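You operate a simulated robot arm through the tools that you are given. There is no shell and no other tool. Be economical: measure what you need, move in short steps, check, and stop when the job is done.

You run a simulated robot arm. Do the job below in one go: nothing can be reset, and whatever is moved stays where it is left.

TASK
Brush the red screen panel twice, then the orange one once.
Fine: one pull of the block brush across the mesh is a stroke; both count windows end on 0 holes, with no scuff; the brush goes back on the brush mat.

The check looks at the end state, three seconds after you hand in, the way a careful person would. Anything else that was tipped, shoved, dropped, spilled or broken makes it a failure.

THE ROBOT
A 6-joint arm with a two-finger parallel gripper, fixed in place. Base frame: the origin is at the foot of the arm, x ahead of it, y to its left, z up; the work surface is at about z = 0.85. Units: m, degrees, N and s.
With the tool pointing down near the work surface it reaches from about 0.48 to 0.88 m from the base axis. Its first joint turns from -115.0 to 115.0 degrees. Payload 4.2 kg.
The TCP is the grasp point between the finger pads, 0.023 m short of the fingertips. In the tool frame z runs along the fingers and y along their closing line. Largest opening 0.094 m; finger width 0.038, thickness 0.01; the body of the gripper, 0.054 by 0.096 m, starts 0.039 m behind the TCP.
Orientation is told as [roll, pitch, yaw] about the base's x, y, z axes, in that order, counted from this pose: with the fingers straight down and closing along the base's y, the tool's x points along the base's -x, its y along +y and its z along -z.

THE INTERFACE
- The arm moves only by the tool apply_moves. Its argument "series" is a list of rows, each a list of 7 numbers: the shift along the tool's x, y, z in units of 50 mm (1.0 is 50 mm), then the turn, a rotation vector about the tool's x, y, z in units of 6 degrees (1.0 is 6 degrees), then the finger opening in m, from 0 to 0.094. In form: [[x, y, z, rx, ry, rz, claw], ...]. A call has 1 to 8 rows; each row shifts and turns the commanded pose from where the row before left it, along the tool's axes as they then stand. A call with a number of a shift or a turn outside -1 to 1 is refused whole. Rows are played at 5 a second. More than 0.05 m and 8.6 degrees between two rows, or a gripper value outside its range, and nothing of the call is played. A pose out of reach is approached as far as the arm can. The call stops where the force on the tool passes 60 N (or 10 N more than at its start, if that is more) or the arm is blocked; 0.2 s more then pass. The fingers move at their own pace (about 0.108 m/s each) and stop on an object; they squeeze with about 21 N. The grip force told is the motor's: it shows also when the fingers shut on nothing. Time passes only in rows, and 0.2 s behind the last, so rows that do not move let the fingers close. The reply holds the time, the measured pose of the TCP, the force on the tool along the base axes, the opening and the grip force, in the units named above and with some noise, with the torque about the TCP (base axes, N m) and any sound that the robot's microphone picked up.
- Cameras (640 x 400 px; columns grow to the right, rows downward): "scene" is fixed at [0.2341, 0.4976, 1.6268]; the picture's right is [-0.76, -0.64, 0.00], its down [-0.48, 0.57, -0.67] and it looks along [0.43, -0.51, -0.74] (base axes); focal length 317 px, centre (320, 200). "wrist" rides on the gripper at [0.086, 0.016, -0.075] in the tool frame; the picture's right is [-0.18, 0.98, 0.00], its down [-0.58, -0.11, -0.81] and it looks along [-0.79, -0.15, 0.59] (tool axes); focal length 243 px, centre (320, 200). There is no depth. A picture from a camera that has moved, and an enlarged one, comes with that camera's place and axes in the base frame and with its lens. The place of the scene camera against the robot may be out by one fixed shift of up to 0.025 m in any direction.
- camera(camera): a new picture of that camera. The clock stands still meanwhile.
- move_column(by): slides the trunk up (or, below 0, down) by that many m; the arm rides with it, the base frame stays. It gives what a move gives, with no picture.
- zoom(camera, box): a new picture of the part [left, top, right, bottom] of that camera's present view, enlarged. The clock stands still meanwhile.
- finish_job(): hands the job in; it is judged then, once.

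Go step by step. Nothing tells you positions but the pictures and the camera data: compare them with the known pose of the tool, close in by small moves and look again before you grip or let go. The budget is 120 turns and 76 pictures, counting those below and the enlarged ones. Unless the task says otherwise, let go and move clear before handing in, and close with one line.

The tools are called after "Request:" as a command line: name --pt "numbers of a row" for each row, then --argument value for the rest, lists and objects as JSON in quotes. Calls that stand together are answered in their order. apply_moves: Moves the arm, as the interface text tells. Its arguments: {"type":"object","properties":{"series":{"type":"array","items":{"type":"array","items":{"type":"number"}}}},"required":["series"]} The other tools are called the same way: move_column (by) slides the trunk up or down; camera (camera) takes a picture; zoom (camera, box) takes an enlarged picture of a part of a camera's view; finish_job () hands the job in.

At the start:

```text
t: 0.0
position: [0.5738, -0.184, 1.1612]
ee_rot: [0.0, -0.1, 0.0]
contact_force: [-0.5, 0.6, 0.1]
moment: [0.02, -0.01, -0.03]
opening: 0.0939
finger_force: 0.1
trunk travel left (down, up): [-0.75, 0.24]
```

scene: 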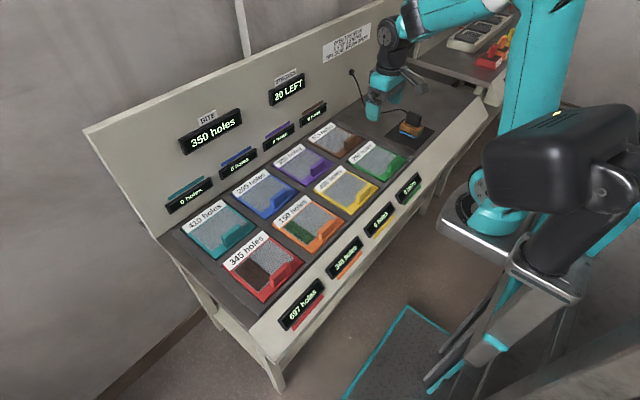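
wrist: 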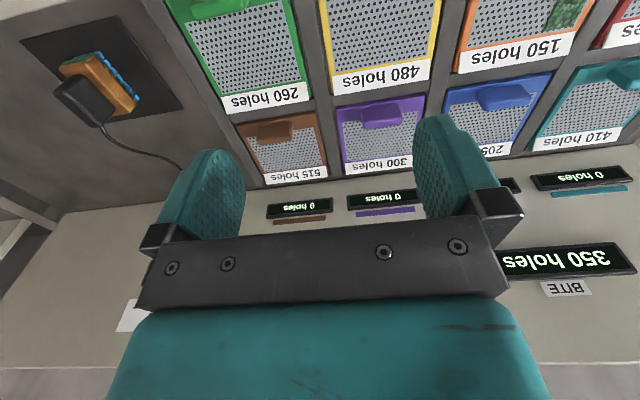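

I see a rack of eight coloured screen panels with count windows, and a corded block brush on a dark mat at the far end. I'll zoom in on the signs, the panels and the brush first.

Request:
zoom --camera "scene" --box '[160, 180, 360, 340]'

Request:
zoom --camera "scene" --box '[160, 20, 400, 180]'

Request:
zoom --camera "scene" --box '[340, 70, 460, 150]'

Request:
zoom --camera "wrist" --box '[0, 0, 320, 200]'

```text
2.50 times, centred on (260, 260) of scene
camera zoom: at [0.2341, 0.4976, 1.6268], right [-0.76, -0.64, 0.0], down [-0.48, 0.57, -0.67], along [0.43, -0.51, -0.74], focal length 792 px, centre (470, 50)
```

zoom: 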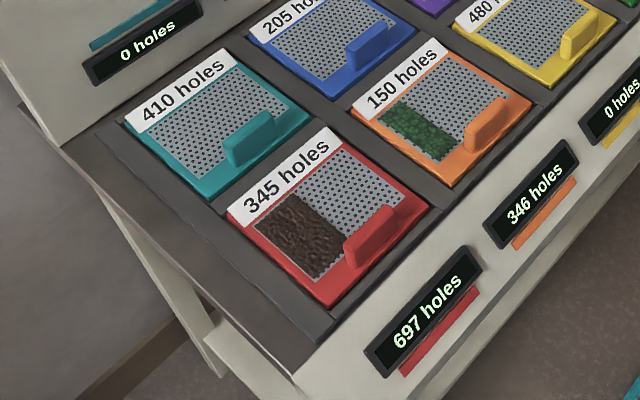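

```text
2.50 times, centred on (280, 100) of scene
camera zoom: at [0.2341, 0.4976, 1.6268], right [-0.76, -0.64, 0.0], down [-0.48, 0.57, -0.67], along [0.43, -0.51, -0.74], focal length 792 px, centre (420, 450)
```

zoom: 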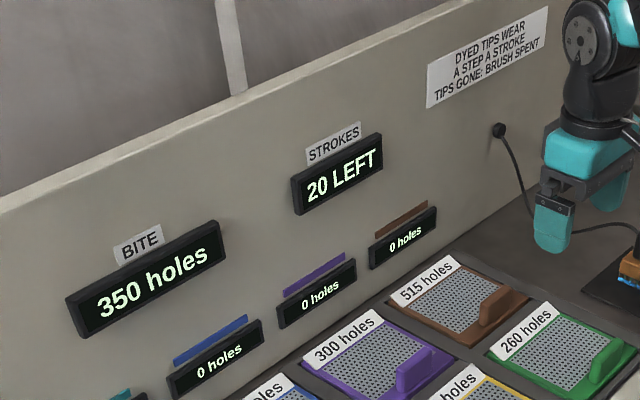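

```text
5.00 times, centred on (400, 110) of scene
camera zoom: at [0.2341, 0.4976, 1.6268], right [-0.76, -0.64, 0.0], down [-0.48, 0.57, -0.67], along [0.43, -0.51, -0.74], focal length 1585 px, centre (-80, 650)
```

zoom: 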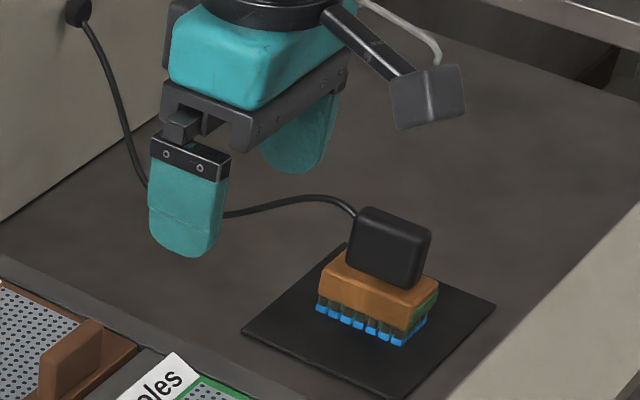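

```text
2.00 times, centred on (160, 100) of wrist
camera zoom: at [0.4887, -0.1675, 1.2353], right [0.18, 0.98, 0.0], down [0.58, -0.11, 0.81], along [0.79, -0.15, -0.59], focal length 485 px, centre (640, 400)
```

zoom: 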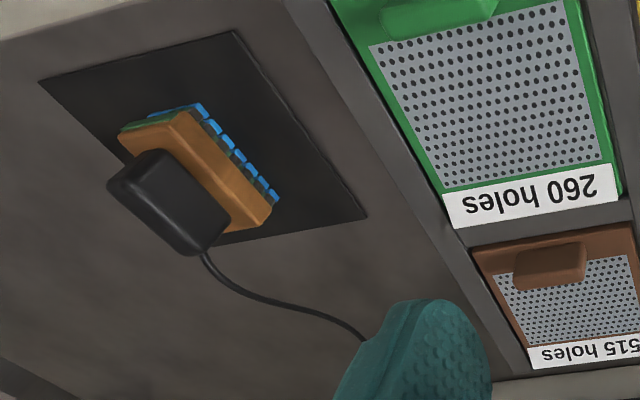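

The board says each stroke clears 350 holes. Red shows 697 and orange 346, so two strokes and one stroke will bring them to 0. I put the brush near (0.655, -0.57), red near (0.64, 0.26) and orange near (0.645, 0.075). I'll move over towards the brush for a closer look.

Request:
apply_moves --pt "0.1 -0.97 0.4 0 0 0 0.094" --pt "0.1 -0.97 0.4 0 0 0 0.094" --pt "0.1 -0.97 0.4 0 0 0 0.094" --pt "0.1 -0.97 0.2 0 0 0 0.094" --pt "0.1 -0.97 0.2 0 0 0 0.094" --pt "0.1 -0.97 0.2 0 0 0 0.094" --pt "0.1 -0.97 0.2 0 0 0 0.094" --pt "0 -0.97 0.2 0 0 0 0.094"

Request:
camera --camera "wrist"

Request:
camera --camera "scene"

```text
refused: row 1 steps farther than a row can; nothing moved
```

```text
69 pictures are left
camera wrist: at [0.4887, -0.1675, 1.2353], right [0.18, 0.98, 0.0], down [0.58, -0.11, 0.81], along [0.79, -0.15, -0.59], focal length 243 px, centre (320, 200)
```

wrist: 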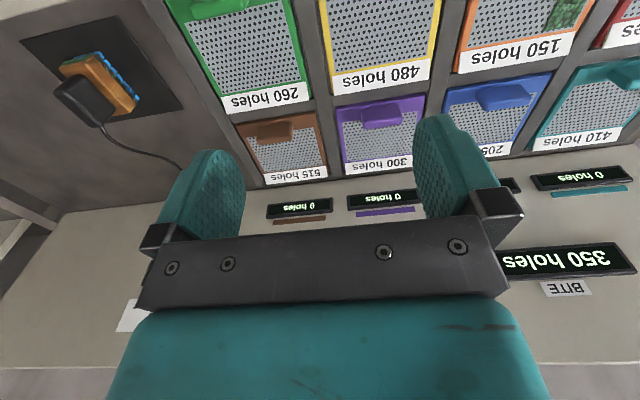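

```text
68 pictures are left
```

scene: 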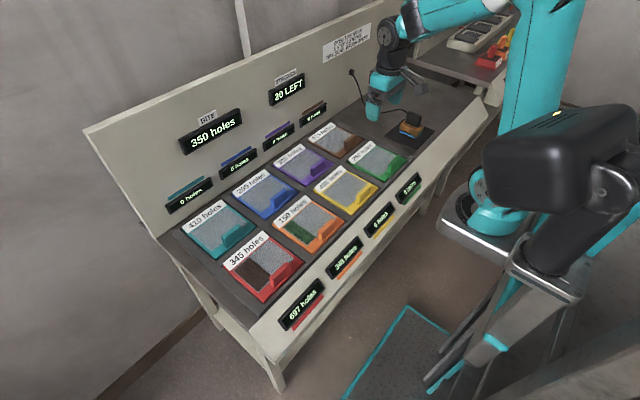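

That call was refused because each row's combined shift must stay within 50 mm. I'll split the move into smaller rows.

Request:
apply_moves --pt "0.1 -0.9 0.35 0 0 0 0.094" --pt "0.1 -0.9 0.35 0 0 0 0.094" --pt "0.1 -0.9 0.35 0 0 0 0.094" --pt "0.1 -0.9 0.35 0 0 0 0.094" --pt "0.1 -0.9 0.35 0 0 0 0.094" --pt "0.1 -0.9 0.35 0 0 0 0.094" --pt "0 -0.9 0.35 0 0 0 0.094" --pt "0 -0.9 0.35 0 0 0 0.094"

Request:
camera --camera "wrist"

```text
t: 1.8
position: [0.5451, -0.5411, 1.0208]
ee_rot: [0.0, 0.0, -0.2]
contact_force: [-0.3, 0.4, -0.4]
moment: [-0.05, 0.03, -0.02]
opening: 0.0938
finger_force: 0.0
trunk travel left (down, up): [-0.75, 0.24]
```

```text
67 pictures are left
camera wrist: at [0.4604, -0.5247, 1.095], right [0.18, 0.98, 0.0], down [0.58, -0.11, 0.81], along [0.79, -0.15, -0.59], focal length 243 px, centre (320, 200)
```

wrist: 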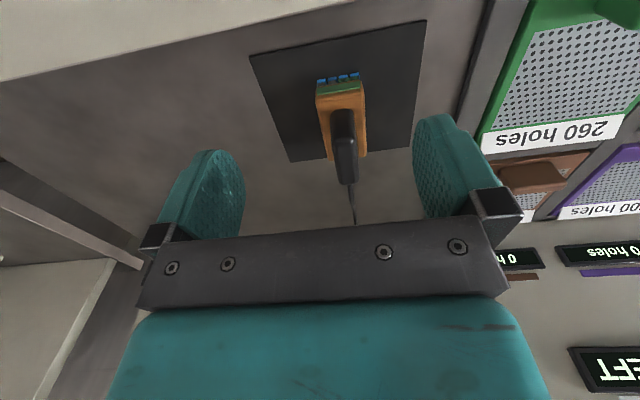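

The brush's upright black grip is a thin slab lying roughly along x, so closing along y suits it. I'll zoom in to measure it.

Request:
zoom --camera "wrist" --box '[240, 10, 440, 135]'

Request:
zoom --camera "wrist" --box '[300, 60, 380, 230]'

Request:
zoom --camera "scene" --box '[370, 90, 450, 150]'

```text
3.20 times, centred on (340, 72) of wrist
camera zoom: at [0.4604, -0.5247, 1.095], right [0.18, 0.98, 0.0], down [0.58, -0.11, 0.81], along [0.79, -0.15, -0.59], focal length 776 px, centre (256, 608)
```

zoom: 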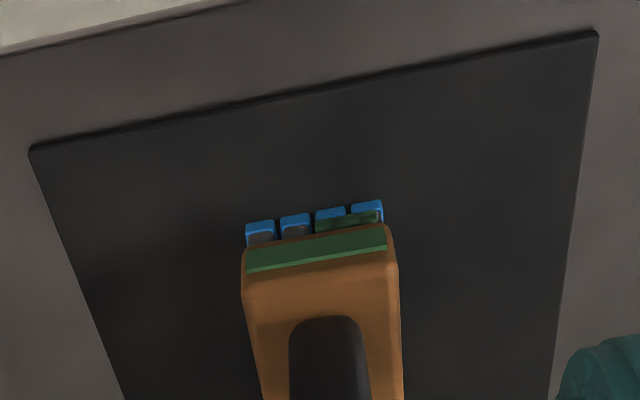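

```text
2.35 times, centred on (340, 145) of wrist
camera zoom: at [0.4604, -0.5247, 1.095], right [0.18, 0.98, 0.0], down [0.58, -0.11, 0.81], along [0.79, -0.15, -0.59], focal length 571 px, centre (273, 329)
```

zoom: 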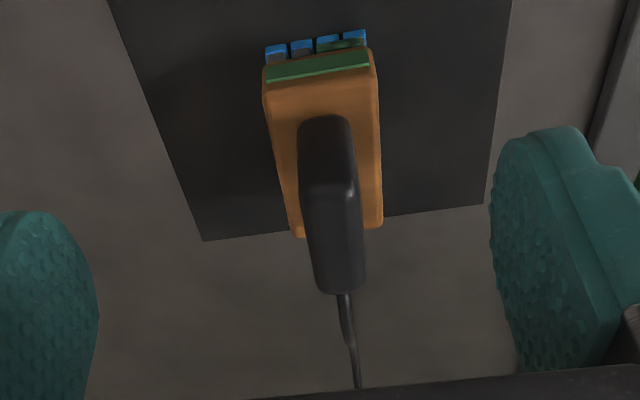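

```text
6.67 times, centred on (410, 120) of scene
camera zoom: at [0.2341, 0.4976, 1.6268], right [-0.76, -0.64, 0.0], down [-0.48, 0.57, -0.67], along [0.43, -0.51, -0.74], focal length 2113 px, centre (-280, 733)
```

zoom: 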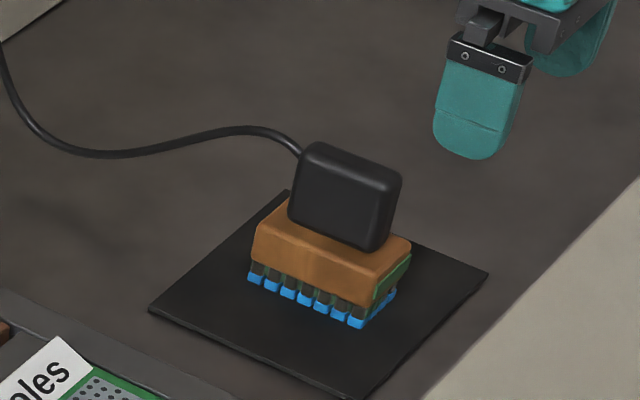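

I place the grip's centre at about (0.617, -0.530), with its top near z 0.94 and its length along x. I'll move above it and check again.

Request:
apply_moves --pt "-0.72 0.11 0 0 0 0 0.094" --pt "-0.72 0.11 0 0 0 0 0.094" --pt "0 0 0.6 0 0 0 0.094" --pt "0 0 0 0 0 0 0.094"

Request:
camera --camera "wrist"

Request:
zoom --camera "scene" --box '[370, 90, 450, 150]'

```text
t: 2.8
position: [0.6191, -0.5331, 0.9913]
ee_rot: [0.0, -0.1, 0.0]
contact_force: [0.6, -0.5, -0.4]
moment: [0.02, 0.0, 0.02]
opening: 0.094
finger_force: 0.1
trunk travel left (down, up): [-0.75, 0.24]
```

```text
63 pictures are left
camera wrist: at [0.5329, -0.5161, 1.066], right [0.18, 0.98, 0.0], down [0.58, -0.11, 0.81], along [0.79, -0.15, -0.59], focal length 243 px, centre (320, 200)
```

wrist: 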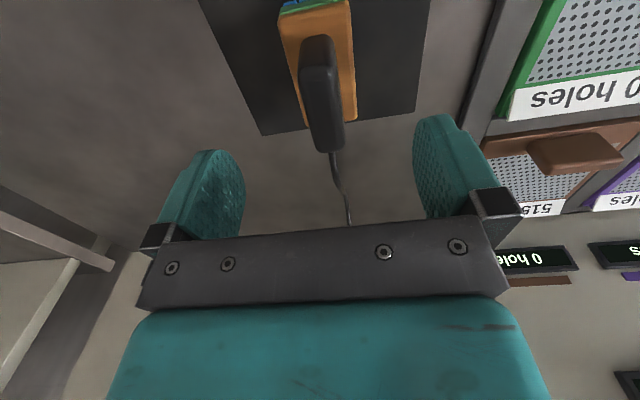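

```text
6.67 times, centred on (410, 120) of scene
camera zoom: at [0.2341, 0.4976, 1.6268], right [-0.76, -0.64, 0.0], down [-0.48, 0.57, -0.67], along [0.43, -0.51, -0.74], focal length 2113 px, centre (-280, 733)
```

zoom: 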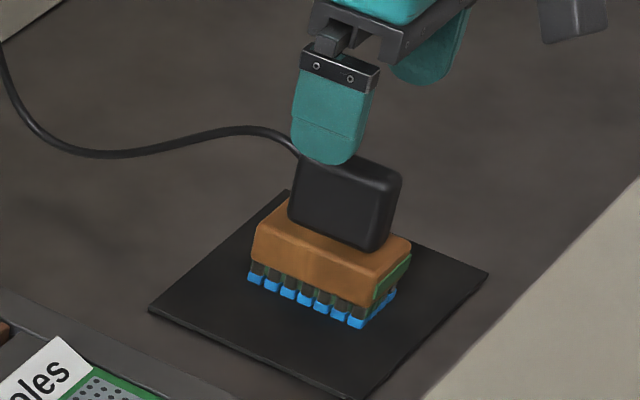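

Two views agree: the grip spans x 0.591–0.646 at y of about -0.529, with its top at 0.94. I'll lower the open fingers around it to TCP z 0.926.

Request:
apply_moves --pt "0 0.07 0.5 0 0 0 0.094" --pt "0 0 0.5 0 0 0 0.094" --pt "0 0 0.3 0 0 0 0.094" --pt "0 0 0 0 0 0 0.094"

Request:
camera --camera "wrist"

Request:
zoom --camera "scene" --box '[370, 90, 450, 150]'

```text
t: 3.8
position: [0.6182, -0.5288, 0.9254]
ee_rot: [0.0, 0.0, 0.0]
contact_force: [-0.1, 0.0, 0.3]
moment: [0.03, -0.07, 0.02]
opening: 0.0941
finger_force: 0.0
trunk travel left (down, up): [-0.75, 0.24]
```

```text
61 pictures are left
camera wrist: at [0.5321, -0.5121, 0.9997], right [0.18, 0.98, 0.0], down [0.58, -0.11, 0.81], along [0.79, -0.15, -0.59], focal length 243 px, centre (320, 200)
```

wrist: 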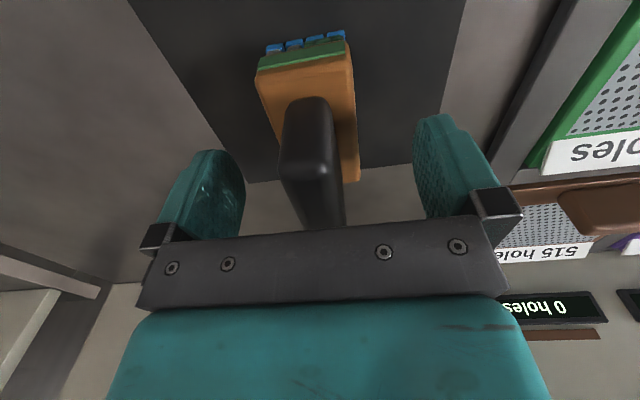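

```text
6.67 times, centred on (410, 120) of scene
camera zoom: at [0.2341, 0.4976, 1.6268], right [-0.76, -0.64, 0.0], down [-0.48, 0.57, -0.67], along [0.43, -0.51, -0.74], focal length 2113 px, centre (-280, 733)
```

zoom: 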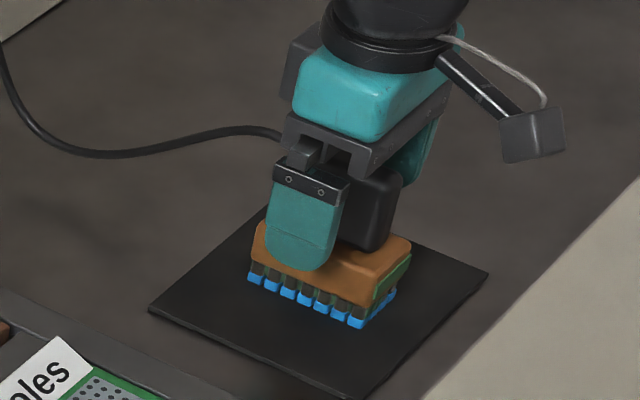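

The grip sits between the pads, with the fingers slightly towards its far end. I'll shift 4 mm back and close.

Request:
apply_moves --pt "0.08 0 0 0 0 0 0.094" --pt "0 0 0 0 0 0 0.04" --pt "0 0 0 0 0 0 0.01" --pt "0 0 0 0 0 0 0.01" --pt "0 0 0 0 0 0 0.01"

Request:
zoom --camera "scene" --box '[370, 90, 450, 150]'

```text
t: 5.0
position: [0.612, -0.5284, 0.9243]
ee_rot: [0.0, 0.0, -0.1]
contact_force: [0.3, 0.5, 0.7]
moment: [-0.05, 0.0, -0.01]
opening: 0.0221
finger_force: 20.7
trunk travel left (down, up): [-0.75, 0.24]
```

```text
6.67 times, centred on (410, 120) of scene
camera zoom: at [0.2341, 0.4976, 1.6268], right [-0.76, -0.64, 0.0], down [-0.48, 0.57, -0.67], along [0.43, -0.51, -0.74], focal length 2113 px, centre (-280, 733)
```

zoom: 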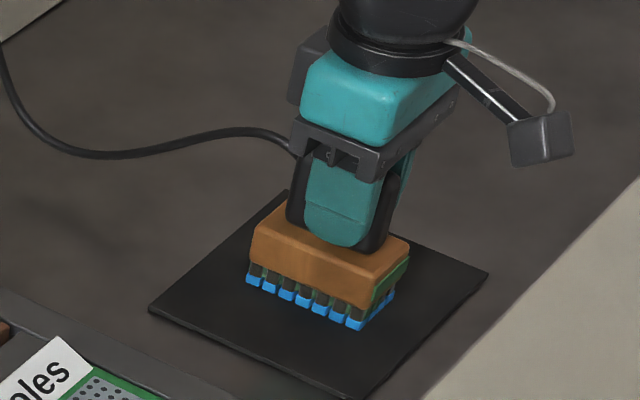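

I have the grip at 22 mm opening. The resting pose is (0.612, -0.528, 0.924). I'll lift straight up and check.

Request:
apply_moves --pt "0 0 -0.3 0 0 0 0.01" --pt "0 0 -0.6 0 0 0 0.01" --pt "0 0 -0.8 0 0 0 0.01" --pt "0 0 -0.8 0 0 0 0.01" --pt "0 0 -0.5 0 0 0 0.01" --pt "0 0 0 0 0 0 0.01"

Request:
camera --camera "wrist"

Request:
zoom --camera "scene" --box '[330, 40, 470, 150]'

```text
t: 6.4
position: [0.6127, -0.5278, 1.0759]
ee_rot: [0.0, 0.0, 0.0]
contact_force: [0.1, 0.3, -1.8]
moment: [-0.05, -0.03, 0.01]
opening: 0.0219
finger_force: 20.9
trunk travel left (down, up): [-0.75, 0.24]
```

```text
58 pictures are left
camera wrist: at [0.5262, -0.5111, 1.1503], right [0.18, 0.98, 0.0], down [0.58, -0.11, 0.81], along [0.79, -0.15, -0.59], focal length 243 px, centre (320, 200)
```

wrist: 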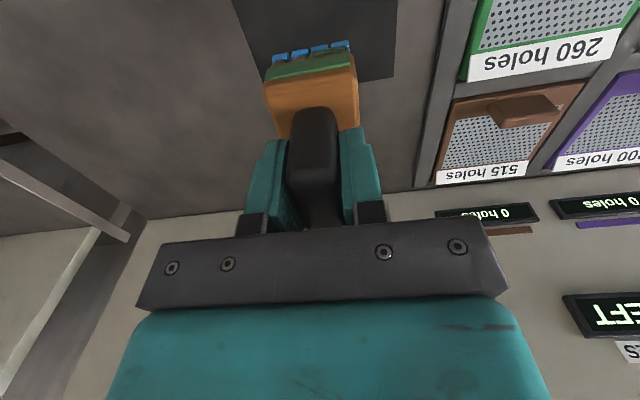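

```text
3.64 times, centred on (400, 95) of scene
camera zoom: at [0.2341, 0.4976, 1.6268], right [-0.76, -0.64, 0.0], down [-0.48, 0.57, -0.67], along [0.43, -0.51, -0.74], focal length 1153 px, centre (29, 582)
```

zoom: 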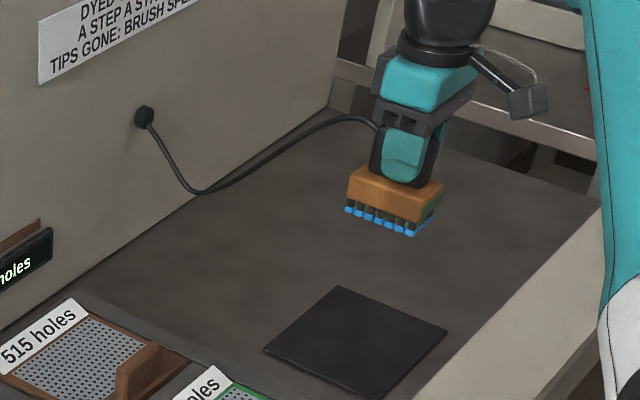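

The brush is held cleanly. I'll carry it toward orange and red, watching the cord.

Request:
apply_moves --pt "0 0.8 -0.1 0 0 0 0.01" --pt "0 0.9 -0.1 0 0 0 0.01" --pt "0 0.9 0 0 0 0 0.01" --pt "0 0.9 0 0 0 0 0.01" --pt "0 0.9 0 0 0 0 0.01" --pt "0 0.9 0 0 0 0 0.01" --pt "0 0.9 0 0 0 0 0.01" --pt "0 0.8 0 0 0 0 0.01"

Request:
camera --camera "scene"

```text
t: 8.2
position: [0.6146, -0.1786, 1.0865]
ee_rot: [0.0, 0.0, 0.0]
contact_force: [-0.6, -0.5, -1.0]
moment: [0.03, 0.01, -0.01]
opening: 0.0217
finger_force: 21.1
trunk travel left (down, up): [-0.75, 0.24]
```

```text
56 pictures are left
```

scene: 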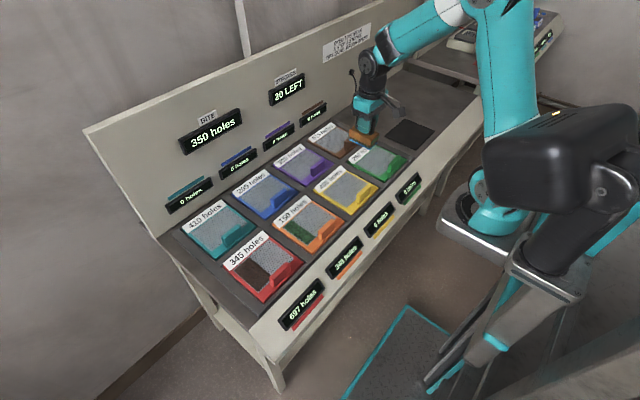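

No extra force from the cord. I'll continue towards red.

Request:
apply_moves --pt "0.1 0.8 0 0 0 0 0.01" --pt "0.1 0.9 0 0 0 0 0.01" --pt "0.1 0.9 0 0 0 0 0.01" --pt "0.1 0.9 0 0 0 0 0.01" --pt "0.1 0.9 0 0 0 0 0.01" --pt "0.1 0.9 0 0 0 0 0.01" --pt "0.1 0.8 0 0 0 0 0.01" --pt "0 0 0 0 0 0 0.01"

Request:
camera --camera "scene"

Request:
camera --camera "wrist"

```text
t: 10.0
position: [0.5775, 0.1258, 1.0888]
ee_rot: [0.0, 0.0, -0.2]
contact_force: [-0.5, -0.8, -1.7]
moment: [0.0, -0.01, 0.0]
opening: 0.0218
finger_force: 20.5
trunk travel left (down, up): [-0.75, 0.24]
```

```text
55 pictures are left
```

scene: 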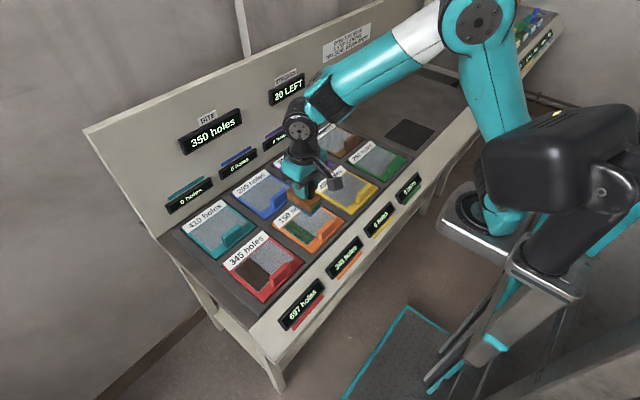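

```text
54 pictures are left
camera wrist: at [0.4929, 0.1422, 1.1638], right [0.19, 0.98, 0.0], down [0.58, -0.11, 0.81], along [0.79, -0.15, -0.59], focal length 243 px, centre (320, 200)
```

wrist: 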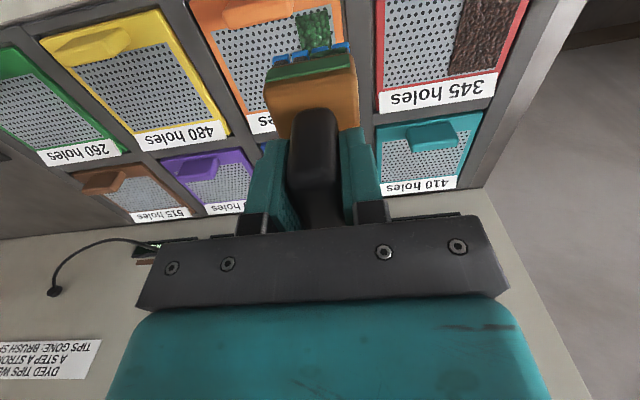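

I can see the red panel to the right of the brush. I'll back off a little so the whole panel comes into the wrist view, and zoom in on its tab and frame.

Request:
apply_moves --pt "0.8 0 0 0 0 0 0.01" --pt "0.6 0 0 0 0 0 0.01" --pt "0 0 0 0 0 0 0.01"

Request:
zoom --camera "wrist" --box '[240, 0, 560, 200]'

Request:
zoom --camera "scene" --box '[210, 220, 338, 300]'

```text
t: 10.8
position: [0.507, 0.1248, 1.0883]
ee_rot: [0.0, -0.1, -0.1]
contact_force: [-0.3, 0.1, -1.3]
moment: [-0.01, -0.01, 0.01]
opening: 0.0219
finger_force: 20.5
trunk travel left (down, up): [-0.75, 0.24]
```

```text
2.00 times, centred on (400, 100) of wrist
camera zoom: at [0.422, 0.1427, 1.1627], right [0.19, 0.98, 0.0], down [0.58, -0.11, 0.81], along [0.79, -0.15, -0.59], focal length 485 px, centre (160, 400)
```

zoom: 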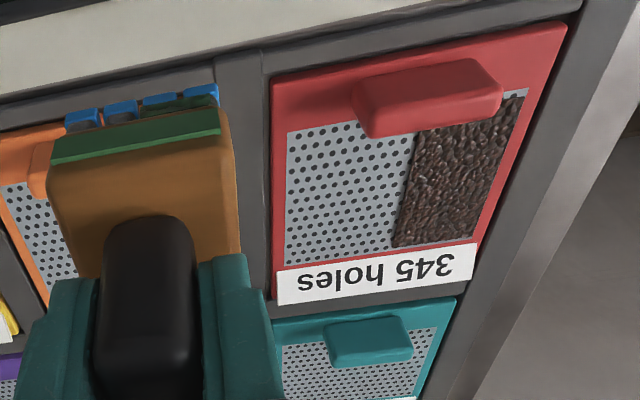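

```text
5.00 times, centred on (274, 260) of scene
camera zoom: at [0.2341, 0.4976, 1.6268], right [-0.76, -0.64, 0.0], down [-0.48, 0.57, -0.67], along [0.43, -0.51, -0.74], focal length 1585 px, centre (550, -100)
```

zoom: 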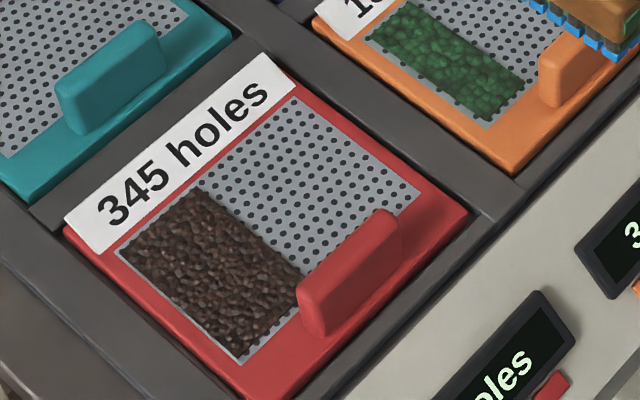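

I place the red mesh at x 0.570–0.667, y 0.190–0.318, with the tab at x below 0.568. The block is 80 mm long in x, so a stroke along y at x 0.622 clears the tab. I'll move above the +y end, over the dirt, and come down.

Request:
apply_moves --pt "-0.46 0.72 0.2 0 0 0 0.01" --pt "-0.46 0.72 0.2 0 0 0 0.01" --pt "-0.46 0.72 0.4 0 0 0 0.01" --pt "-0.46 0.72 0.4 0 0 0 0.01" --pt "-0.46 0.72 0.4 0 0 0 0.01" --pt "0 0 0.5 0 0 0 0.01" --pt "0 0 0 0 0 0 0.01"

Request:
zoom --camera "scene" --box '[190, 200, 350, 300]'

Request:
camera --camera "wrist"

```text
t: 12.4
position: [0.6217, 0.3077, 0.9775]
ee_rot: [0.0, 0.0, 0.0]
contact_force: [0.2, 0.5, -2.1]
moment: [-0.02, 0.02, -0.02]
opening: 0.0219
finger_force: 21.1
trunk travel left (down, up): [-0.75, 0.24]
```

```text
4.00 times, centred on (270, 250) of scene
camera zoom: at [0.2341, 0.4976, 1.6268], right [-0.76, -0.64, 0.0], down [-0.48, 0.57, -0.67], along [0.43, -0.51, -0.74], focal length 1268 px, centre (520, 0)
```

zoom: 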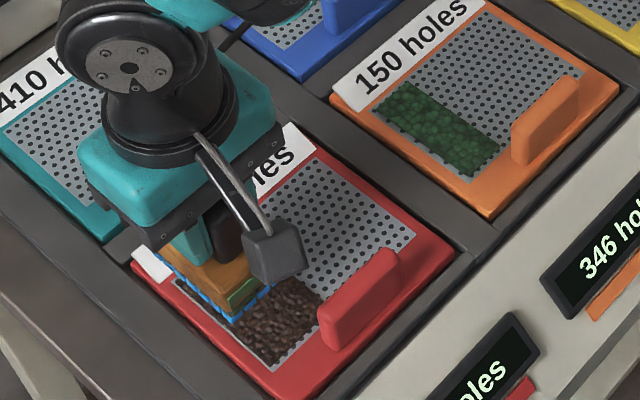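

```text
50 pictures are left
camera wrist: at [0.5372, 0.3239, 1.0532], right [0.18, 0.98, 0.0], down [0.58, -0.11, 0.81], along [0.79, -0.15, -0.59], focal length 243 px, centre (320, 200)
```

wrist: 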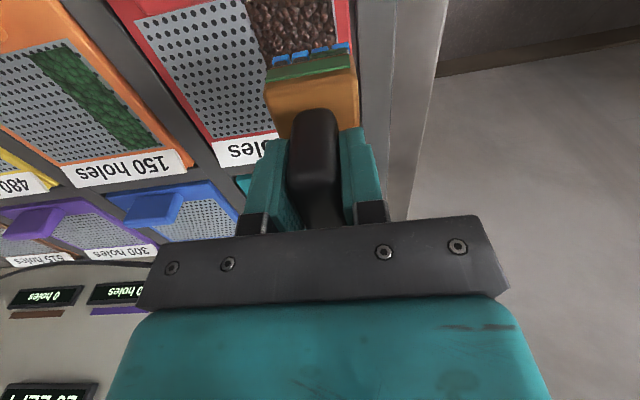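

The alignment looks right. I'll lower in stages, watching the force.

Request:
apply_moves --pt "0 0 0.25 0 0 0 0.01" --pt "0 0 0.2 0 0 0 0.01" --pt "0 0 0 0 0 0 0.01"

Request:
zoom --camera "scene" --box '[210, 240, 290, 300]'

```text
t: 13.2
position: [0.6213, 0.3068, 0.9569]
ee_rot: [0.1, 0.0, 0.0]
contact_force: [-0.3, 0.3, -0.9]
moment: [0.0, -0.03, 0.02]
opening: 0.0221
finger_force: 21.2
trunk travel left (down, up): [-0.75, 0.24]
```

```text
6.67 times, centred on (250, 270) of scene
camera zoom: at [0.2341, 0.4976, 1.6268], right [-0.76, -0.64, 0.0], down [-0.48, 0.57, -0.67], along [0.43, -0.51, -0.74], focal length 2113 px, centre (787, -267)
```

zoom: 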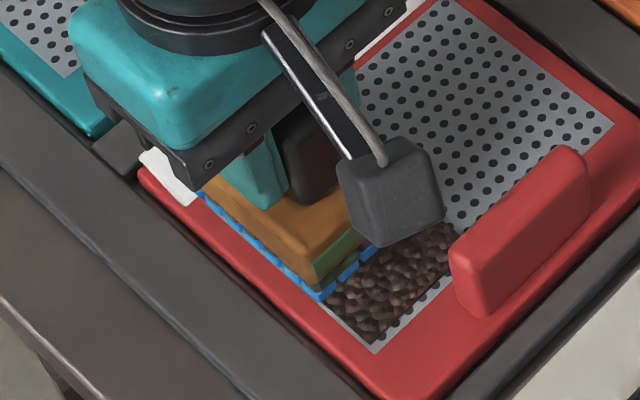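

Still above the mesh. I'll nudge 4 mm inward, off the rim, and step down.

Request:
apply_moves --pt "0 -0.08 0.08 0 0 0 0.01" --pt "0 0 0.06 0 0 0 0.01" --pt "0 0 0 0 0 0 0.01"

```text
t: 14.0
position: [0.6226, 0.3032, 0.9501]
ee_rot: [0.1, 0.0, 0.0]
contact_force: [-0.6, 0.0, -2.8]
moment: [-0.02, 0.01, -0.01]
opening: 0.0218
finger_force: 20.5
trunk travel left (down, up): [-0.75, 0.24]
```

Request:
apply_moves --pt "0 0 0.06 0 0 0 0.01" --pt "0 0 0 0 0 0 0.01"

Request:
zoom --camera "scene" --box '[210, 240, 290, 300]'

```text
t: 14.6
position: [0.6227, 0.3021, 0.9478]
ee_rot: [-0.1, -0.1, 0.1]
contact_force: [-0.1, -0.3, -1.4]
moment: [0.01, 0.0, 0.0]
opening: 0.0219
finger_force: 20.8
trunk travel left (down, up): [-0.75, 0.24]
```

```text
6.67 times, centred on (250, 270) of scene
camera zoom: at [0.2341, 0.4976, 1.6268], right [-0.76, -0.64, 0.0], down [-0.48, 0.57, -0.67], along [0.43, -0.51, -0.74], focal length 2113 px, centre (787, -267)
```

zoom: 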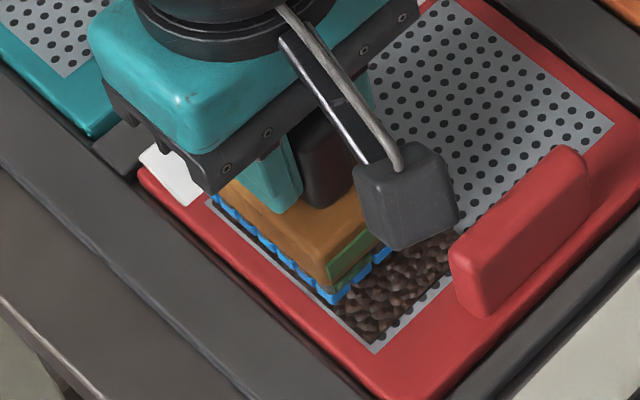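

The brush is now fully inside the mesh, with no contact yet. I'll continue down in small steps.

Request:
apply_moves --pt "0 0 0.06 0 0 0 0.01" --pt "0 0 0 0 0 0 0.01"

Request:
apply_moves --pt "0 0 0.04 0 0 0 0.01" --pt "0 0 0 0 0 0 0.01"

```text
t: 15.2
position: [0.6206, 0.302, 0.9428]
ee_rot: [0.0, 0.0, 0.0]
contact_force: [0.2, -0.8, -1.9]
moment: [-0.02, 0.02, 0.01]
opening: 0.0217
finger_force: 21.1
trunk travel left (down, up): [-0.75, 0.24]
```

```text
t: 15.8
position: [0.6223, 0.3017, 0.9421]
ee_rot: [0.0, 0.0, 0.1]
contact_force: [0.3, -0.5, -1.9]
moment: [0.0, 0.02, 0.0]
opening: 0.0218
finger_force: 21.1
trunk travel left (down, up): [-0.75, 0.24]
```

No contact yet at z of about 0.942. I'll go on in 2 mm steps.

Request:
apply_moves --pt "0 0 0.04 0 0 0 0.01" --pt "0 0 0 0 0 0 0.01"

Request:
apply_moves --pt "0 0 0.04 0 0 0 0.01" --pt "0 0 0 0 0 0 0.01"

Request:
zoom --camera "scene" --box '[210, 240, 290, 300]'

```text
t: 16.4
position: [0.622, 0.301, 0.9391]
ee_rot: [0.0, 0.0, 0.0]
contact_force: [0.2, -0.1, -0.8]
moment: [0.01, 0.0, 0.02]
opening: 0.0218
finger_force: 21.5
trunk travel left (down, up): [-0.75, 0.24]
```

```text
t: 17.0
position: [0.6227, 0.3037, 0.9381]
ee_rot: [0.0, 0.0, 0.0]
contact_force: [-0.6, 0.1, -1.4]
moment: [-0.01, 0.02, 0.02]
opening: 0.0217
finger_force: 21.3
trunk travel left (down, up): [-0.75, 0.24]
```

```text
6.67 times, centred on (250, 270) of scene
camera zoom: at [0.2341, 0.4976, 1.6268], right [-0.76, -0.64, 0.0], down [-0.48, 0.57, -0.67], along [0.43, -0.51, -0.74], focal length 2113 px, centre (787, -267)
```

zoom: 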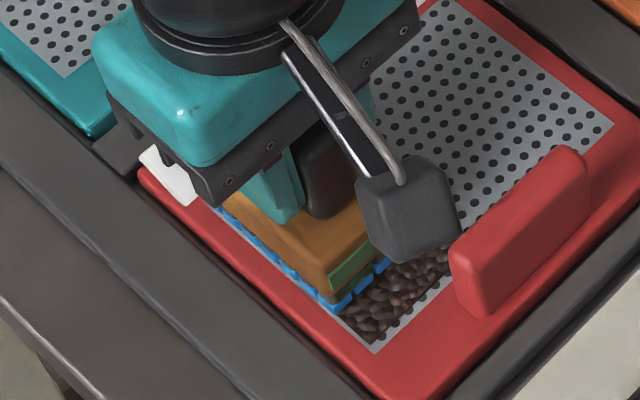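

Very close now. I'll take more 2 mm steps.

Request:
apply_moves --pt "0 0 0.04 0 0 0 0.01" --pt "0 0 0 0 0 0 0.01"

Request:
apply_moves --pt "0 0 0.03 0 0 0 0.01" --pt "0 0 0 0 0 0 0.01"

```text
t: 17.6
position: [0.6217, 0.3023, 0.9371]
ee_rot: [0.0, -0.1, -0.1]
contact_force: [0.4, 1.0, -2.1]
moment: [0.02, 0.03, -0.03]
opening: 0.0219
finger_force: 21.0
trunk travel left (down, up): [-0.75, 0.24]
```

```text
t: 18.2
position: [0.6223, 0.3025, 0.9356]
ee_rot: [-0.1, 0.1, 0.0]
contact_force: [-0.3, 0.6, -1.3]
moment: [0.01, -0.03, -0.01]
opening: 0.0216
finger_force: 20.9
trunk travel left (down, up): [-0.75, 0.24]
```

Request:
apply_moves --pt "0 0 0.03 0 0 0 0.01" --pt "0 0 0 0 0 0 0.01"

Request:
apply_moves --pt "0 0 0.03 0 0 0 0.01" --pt "0 0 0 0 0 0 0.01"

Request:
zoom --camera "scene" --box '[210, 240, 290, 300]'

```text
t: 18.8
position: [0.6224, 0.3011, 0.9338]
ee_rot: [0.0, 0.0, 0.0]
contact_force: [0.0, 0.0, -2.7]
moment: [0.01, 0.03, -0.03]
opening: 0.0217
finger_force: 21.2
trunk travel left (down, up): [-0.75, 0.24]
```

```text
t: 19.4
position: [0.6219, 0.3024, 0.9332]
ee_rot: [0.0, 0.0, 0.0]
contact_force: [-1.6, -0.5, 4.2]
moment: [-0.11, -0.14, -0.03]
opening: 0.022
finger_force: 20.7
trunk travel left (down, up): [-0.75, 0.24]
```

```text
6.67 times, centred on (250, 270) of scene
camera zoom: at [0.2341, 0.4976, 1.6268], right [-0.76, -0.64, 0.0], down [-0.48, 0.57, -0.67], along [0.43, -0.51, -0.74], focal length 2113 px, centre (787, -267)
```

zoom: 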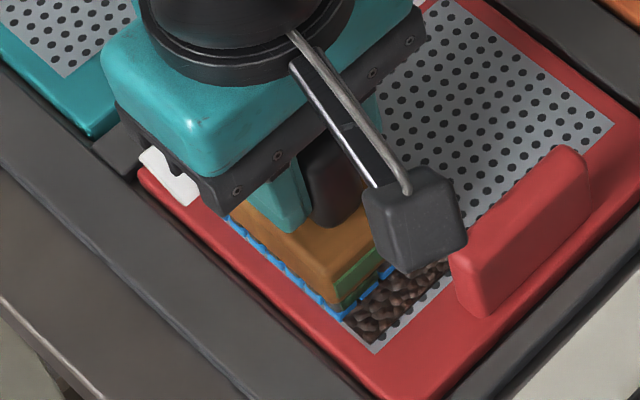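

Contact came at z of about 0.933, with about 6 N of light pressure. I'll pull straight across along -y at this height.

Request:
apply_moves --pt "0 -0.24 0 0 0 0 0.01" --pt "0 -0.24 0 0 0 0 0.01" --pt "0 -0.24 0 0 0 0 0.01" --pt "0 -0.24 0 0 0 0 0.01" --pt "0 -0.24 0 0 0 0 0.01" --pt "0 -0.24 0 0 0 0 0.01" --pt "0 -0.24 0 0 0 0 0.01" --pt "0 -0.24 0 0 0 0 0.01"

Request:
camera --camera "scene"

```text
t: 21.2
position: [0.6232, 0.2049, 0.9315]
ee_rot: [-0.1, 0.0, -0.2]
contact_force: [0.3, -0.4, -0.7]
moment: [-0.08, -0.04, -0.01]
opening: 0.0217
finger_force: 20.9
trunk travel left (down, up): [-0.75, 0.24]
```

```text
45 pictures are left
```

scene: 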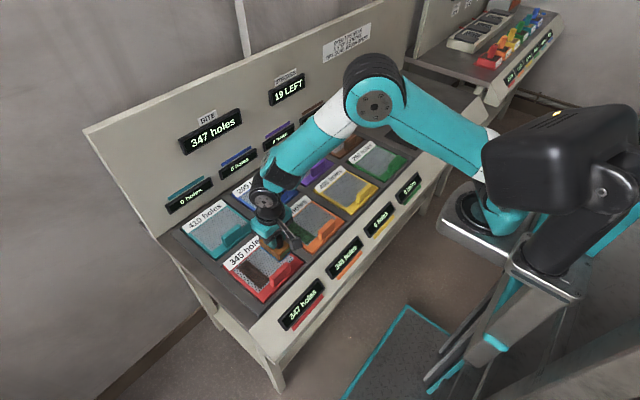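

The stroke counted: 19 are left and red reads about 347. The bite itself seems to wear down, so I'll zoom in to read the numbers exactly.

Request:
zoom --camera "scene" --box '[270, 225, 370, 335]'

Request:
zoom --camera "scene" --box '[170, 60, 320, 160]'

```text
3.64 times, centred on (320, 280) of scene
camera zoom: at [0.2341, 0.4976, 1.6268], right [-0.76, -0.64, 0.0], down [-0.48, 0.57, -0.67], along [0.43, -0.51, -0.74], focal length 1153 px, centre (320, -91)
```

zoom: 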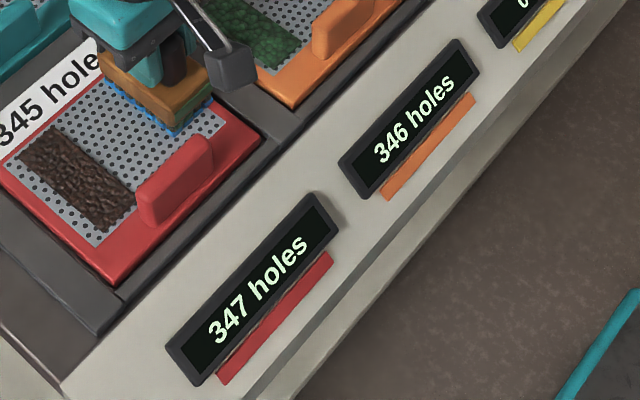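

```text
4.00 times, centred on (245, 110) of scene
camera zoom: at [0.2341, 0.4976, 1.6268], right [-0.76, -0.64, 0.0], down [-0.48, 0.57, -0.67], along [0.43, -0.51, -0.74], focal length 1268 px, centre (620, 560)
```

zoom: 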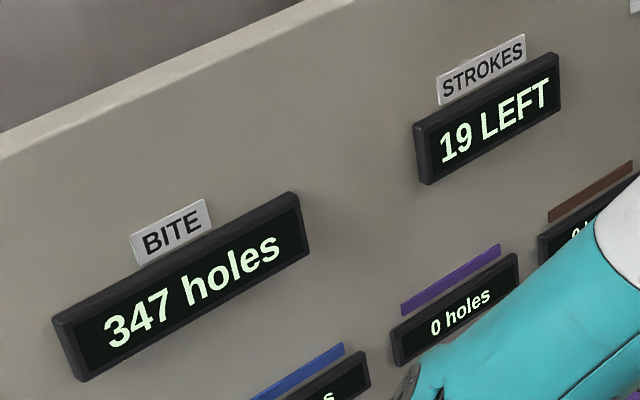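

After one stroke red reads 347, and the current bite is exactly 347. I'll lift, go back without touching, and set down at the same start for the second stroke.

Request:
apply_moves --pt "0 0 -0.3 0 0 0 0.01" --pt "0 0 -0.4 0 0 0 0.01" --pt "0 0.64 0 0 0 0 0.01" --pt "0 0.64 0 0 0 0 0.01" --pt "0 0.64 0 0 0 0 0.01" --pt "0 0 0.4 0 0 0 0.01" --pt "0 0 0.26 0 0 0 0.01" --pt "0 0 0 0 0 0 0.01"

Request:
zoom --camera "scene" --box '[210, 240, 290, 300]'

```text
t: 23.0
position: [0.6213, 0.3003, 0.9356]
ee_rot: [0.1, 0.1, 0.0]
contact_force: [1.1, 0.1, -1.8]
moment: [0.02, 0.01, 0.03]
opening: 0.0221
finger_force: 21.0
trunk travel left (down, up): [-0.75, 0.24]
```

```text
6.67 times, centred on (250, 270) of scene
camera zoom: at [0.2341, 0.4976, 1.6268], right [-0.76, -0.64, 0.0], down [-0.48, 0.57, -0.67], along [0.43, -0.51, -0.74], focal length 2113 px, centre (787, -267)
```

zoom: 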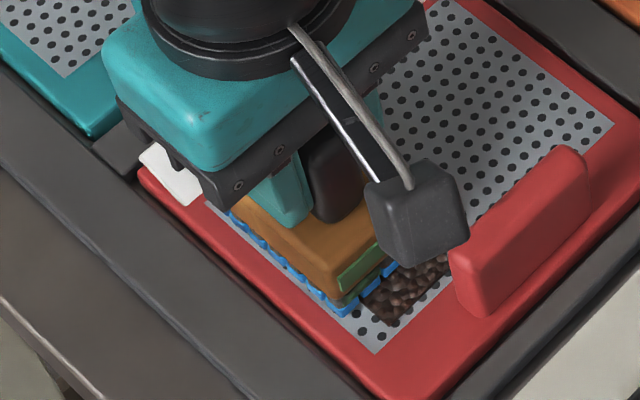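

Hovering about 2 mm above. I'll lower to light contact.

Request:
apply_moves --pt "0 0 0.04 0 0 0 0.01" --pt "0 0 0 0 0 0 0.01"

```text
t: 23.6
position: [0.6219, 0.3004, 0.9324]
ee_rot: [-0.1, 0.0, 0.1]
contact_force: [0.4, 0.4, -1.6]
moment: [0.0, 0.03, 0.01]
opening: 0.0219
finger_force: 21.3
trunk travel left (down, up): [-0.75, 0.24]
```

Request:
apply_moves --pt "0 0 0.02 0 0 0 0.01" --pt "0 0 0 0 0 0 0.01"

Request:
apply_moves --pt "0 0 0.015 0 0 0 0.01" --pt "0 0 0 0 0 0 0.01"

```text
t: 24.2
position: [0.6217, 0.3016, 0.9324]
ee_rot: [0.0, -0.1, -0.1]
contact_force: [-1.6, -1.8, 10.0]
moment: [-0.21, 0.04, -0.03]
opening: 0.0218
finger_force: 21.0
trunk travel left (down, up): [-0.75, 0.24]
```

```text
t: 24.8
position: [0.6232, 0.302, 0.9312]
ee_rot: [0.1, -0.1, 0.1]
contact_force: [-2.9, -2.8, 16.9]
moment: [-0.2, 0.0, -0.06]
opening: 0.022
finger_force: 21.1
trunk travel left (down, up): [-0.75, 0.24]
```

That's about 18 N, more than I want, so I'll ease up about 1 mm before pulling.

Request:
apply_moves --pt "0 0 -0.02 0 0 0 0.01" --pt "0 0 0 0 0 0 0.01"

```text
t: 25.4
position: [0.6222, 0.3014, 0.9313]
ee_rot: [0.0, 0.0, -0.2]
contact_force: [0.5, -1.2, 7.8]
moment: [0.03, -0.47, -0.01]
opening: 0.0218
finger_force: 20.7
trunk travel left (down, up): [-0.75, 0.24]
```

Request:
apply_moves --pt "0 0 -0.006 0 0 0 0.01" --pt "0 -0.24 0 0 0 0 0.01" --pt "0 -0.24 0 0 0 0 0.01" --pt "0 -0.24 0 0 0 0 0.01" --pt "0 -0.24 0 0 0 0 0.01" --pt "0 -0.24 0 0 0 0 0.01" --pt "0 -0.28 0 0 0 0 0.01" --pt "0 -0.28 0 0 0 0 0.01"

Request:
zoom --camera "scene" --box '[170, 80, 370, 330]'

```text
t: 27.2
position: [0.6218, 0.2139, 0.9316]
ee_rot: [0.0, -0.1, 0.0]
contact_force: [-0.7, 0.2, -1.0]
moment: [-0.03, -0.02, 0.01]
opening: 0.022
finger_force: 21.4
trunk travel left (down, up): [-0.75, 0.24]
```

```text
1.60 times, centred on (270, 205) of scene
camera zoom: at [0.2341, 0.4976, 1.6268], right [-0.76, -0.64, 0.0], down [-0.48, 0.57, -0.67], along [0.43, -0.51, -0.74], focal length 507 px, centre (400, 192)
```

zoom: 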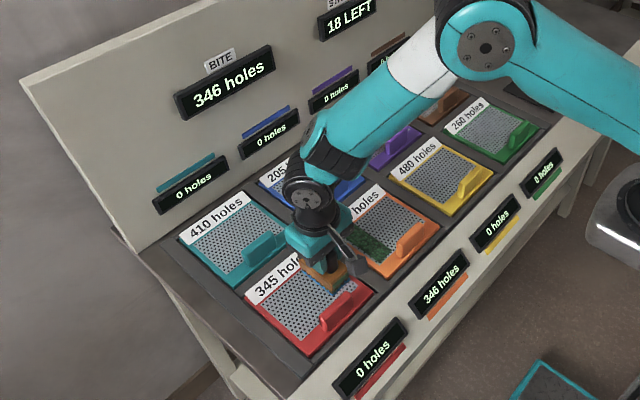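

Red reads 0 and the bite is now 346, exactly orange's count, so one stroke there will finish it. I'll lift and move over orange's +y end, about 0.185 m over from red's.

Request:
apply_moves --pt "0 0 -0.4 0 0 0 0.01" --pt "0 0 -0.8 0 0 0 0.01" --pt "0 -0.65 0 0 0 0 0.01" --pt "0 -0.65 0 0 0 0 0.01" --pt "0 -0.64 0 0 0 0 0.01" --pt "0 0 0.5 0 0 0 0.01" --pt "0 0 0.4 0 0 0 0.01" --pt "0 0 0 0 0 0 0.01"

Request:
zoom --camera "scene" --box '[240, 190, 350, 270]'

Request:
camera --camera "wrist"

```text
t: 29.0
position: [0.6227, 0.115, 0.9469]
ee_rot: [0.0, 0.0, 0.0]
contact_force: [-0.8, 1.1, -1.9]
moment: [0.02, -0.02, -0.01]
opening: 0.0217
finger_force: 21.0
trunk travel left (down, up): [-0.75, 0.24]
```

```text
5.00 times, centred on (295, 230) of scene
camera zoom: at [0.2341, 0.4976, 1.6268], right [-0.76, -0.64, 0.0], down [-0.48, 0.57, -0.67], along [0.43, -0.51, -0.74], focal length 1585 px, centre (445, 50)
```

zoom: 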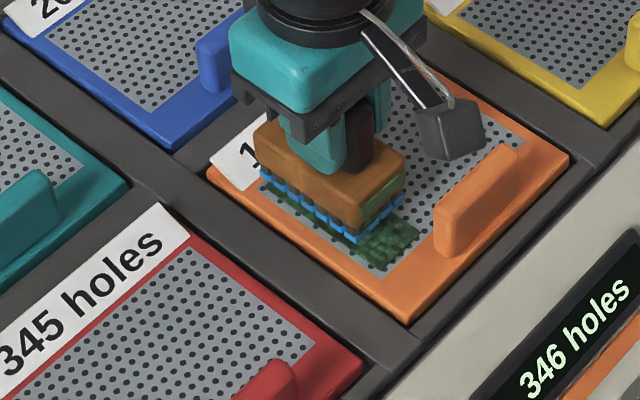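

```text
39 pictures are left
camera wrist: at [0.5364, 0.1318, 1.0216], right [0.18, 0.98, 0.0], down [0.58, -0.11, 0.81], along [0.79, -0.15, -0.59], focal length 243 px, centre (320, 200)
```

wrist: 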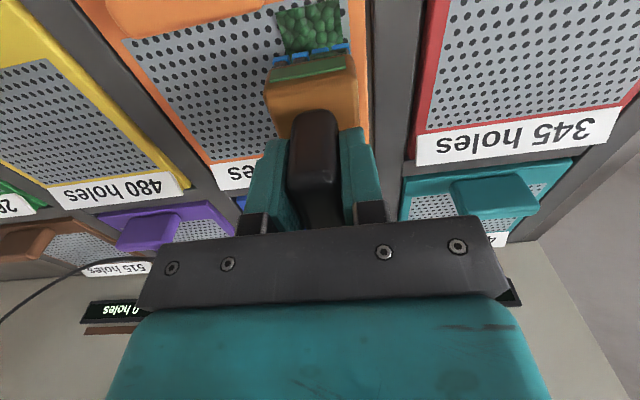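

The brush is well aligned over orange's dirt. I'll descend to just above contact, then take 1 mm steps.

Request:
apply_moves --pt "0 0 0.14 0 0 0 0.01" --pt "0 0 0.1 0 0 0 0.01" --pt "0 0 0 0 0 0 0.01"

Request:
apply_moves --pt "0 0 0.02 0 0 0 0.01" --pt "0 0 0 0 0 0 0.01"

```text
t: 29.8
position: [0.6223, 0.1163, 0.9345]
ee_rot: [-0.1, 0.0, 0.0]
contact_force: [0.3, 0.8, -1.6]
moment: [-0.04, 0.02, -0.01]
opening: 0.022
finger_force: 21.0
trunk travel left (down, up): [-0.75, 0.24]
```

```text
t: 30.4
position: [0.6235, 0.1158, 0.9332]
ee_rot: [0.1, 0.0, 0.0]
contact_force: [0.1, -0.2, -1.2]
moment: [0.03, 0.03, -0.01]
opening: 0.0216
finger_force: 20.7
trunk travel left (down, up): [-0.75, 0.24]
```

Request:
apply_moves --pt "0 0 0.02 0 0 0 0.01" --pt "0 0 0 0 0 0 0.01"

```text
t: 31.0
position: [0.6228, 0.1173, 0.9319]
ee_rot: [-0.1, 0.0, 0.1]
contact_force: [0.8, -0.5, -1.6]
moment: [0.01, -0.01, 0.02]
opening: 0.0219
finger_force: 20.8
trunk travel left (down, up): [-0.75, 0.24]
```

Still no contact; another 1 mm.

Request:
apply_moves --pt "0 0 0.016 0 0 0 0.01" --pt "0 0 0 0 0 0 0.01"

```text
t: 31.6
position: [0.6231, 0.1163, 0.9319]
ee_rot: [0.0, 0.0, -0.1]
contact_force: [-0.7, -0.5, -1.6]
moment: [0.01, 0.02, 0.01]
opening: 0.0218
finger_force: 21.0
trunk travel left (down, up): [-0.75, 0.24]
```

Request:
apply_moves --pt "0 0 0.016 0 0 0 0.01" --pt "0 0 0 0 0 0 0.01"

```text
t: 32.2
position: [0.6241, 0.1162, 0.9327]
ee_rot: [0.0, -0.1, -0.2]
contact_force: [-0.3, -1.2, 6.6]
moment: [-0.14, -0.19, -0.05]
opening: 0.0216
finger_force: 20.6
trunk travel left (down, up): [-0.75, 0.24]
```

Contact at about 8 N. I'll pull across once.

Request:
apply_moves --pt "0 -0.23 0 0 0 0 0.01" --pt "0 -0.23 0 0 0 0 0.01" --pt "0 -0.23 0 0 0 0 0.01" --pt "0 -0.23 0 0 0 0 0.01" --pt "0 -0.23 0 0 0 0 0.01" --pt "0 -0.23 0 0 0 0 0.01" --pt "0 -0.23 0 0 0 0 0.01" --pt "0 -0.23 0 0 0 0 0.01"

Request:
zoom --camera "scene" --box '[170, 80, 370, 330]'

```text
t: 34.0
position: [0.6198, 0.0243, 0.9303]
ee_rot: [0.0, -0.1, -0.1]
contact_force: [1.2, 1.8, 8.8]
moment: [0.15, -0.57, 0.12]
opening: 0.022
finger_force: 21.2
trunk travel left (down, up): [-0.75, 0.24]
```

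```text
1.60 times, centred on (270, 205) of scene
camera zoom: at [0.2341, 0.4976, 1.6268], right [-0.76, -0.64, 0.0], down [-0.48, 0.57, -0.67], along [0.43, -0.51, -0.74], focal length 507 px, centre (400, 192)
```

zoom: 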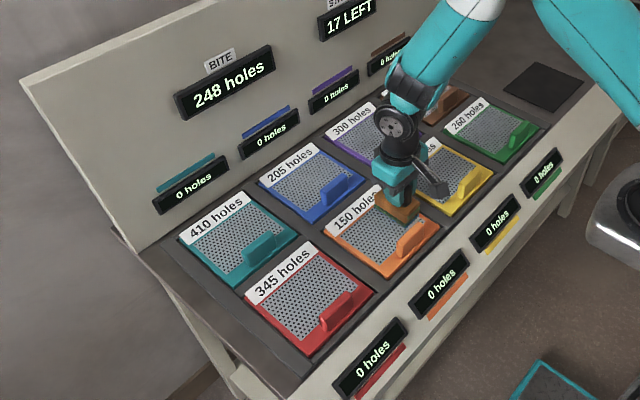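

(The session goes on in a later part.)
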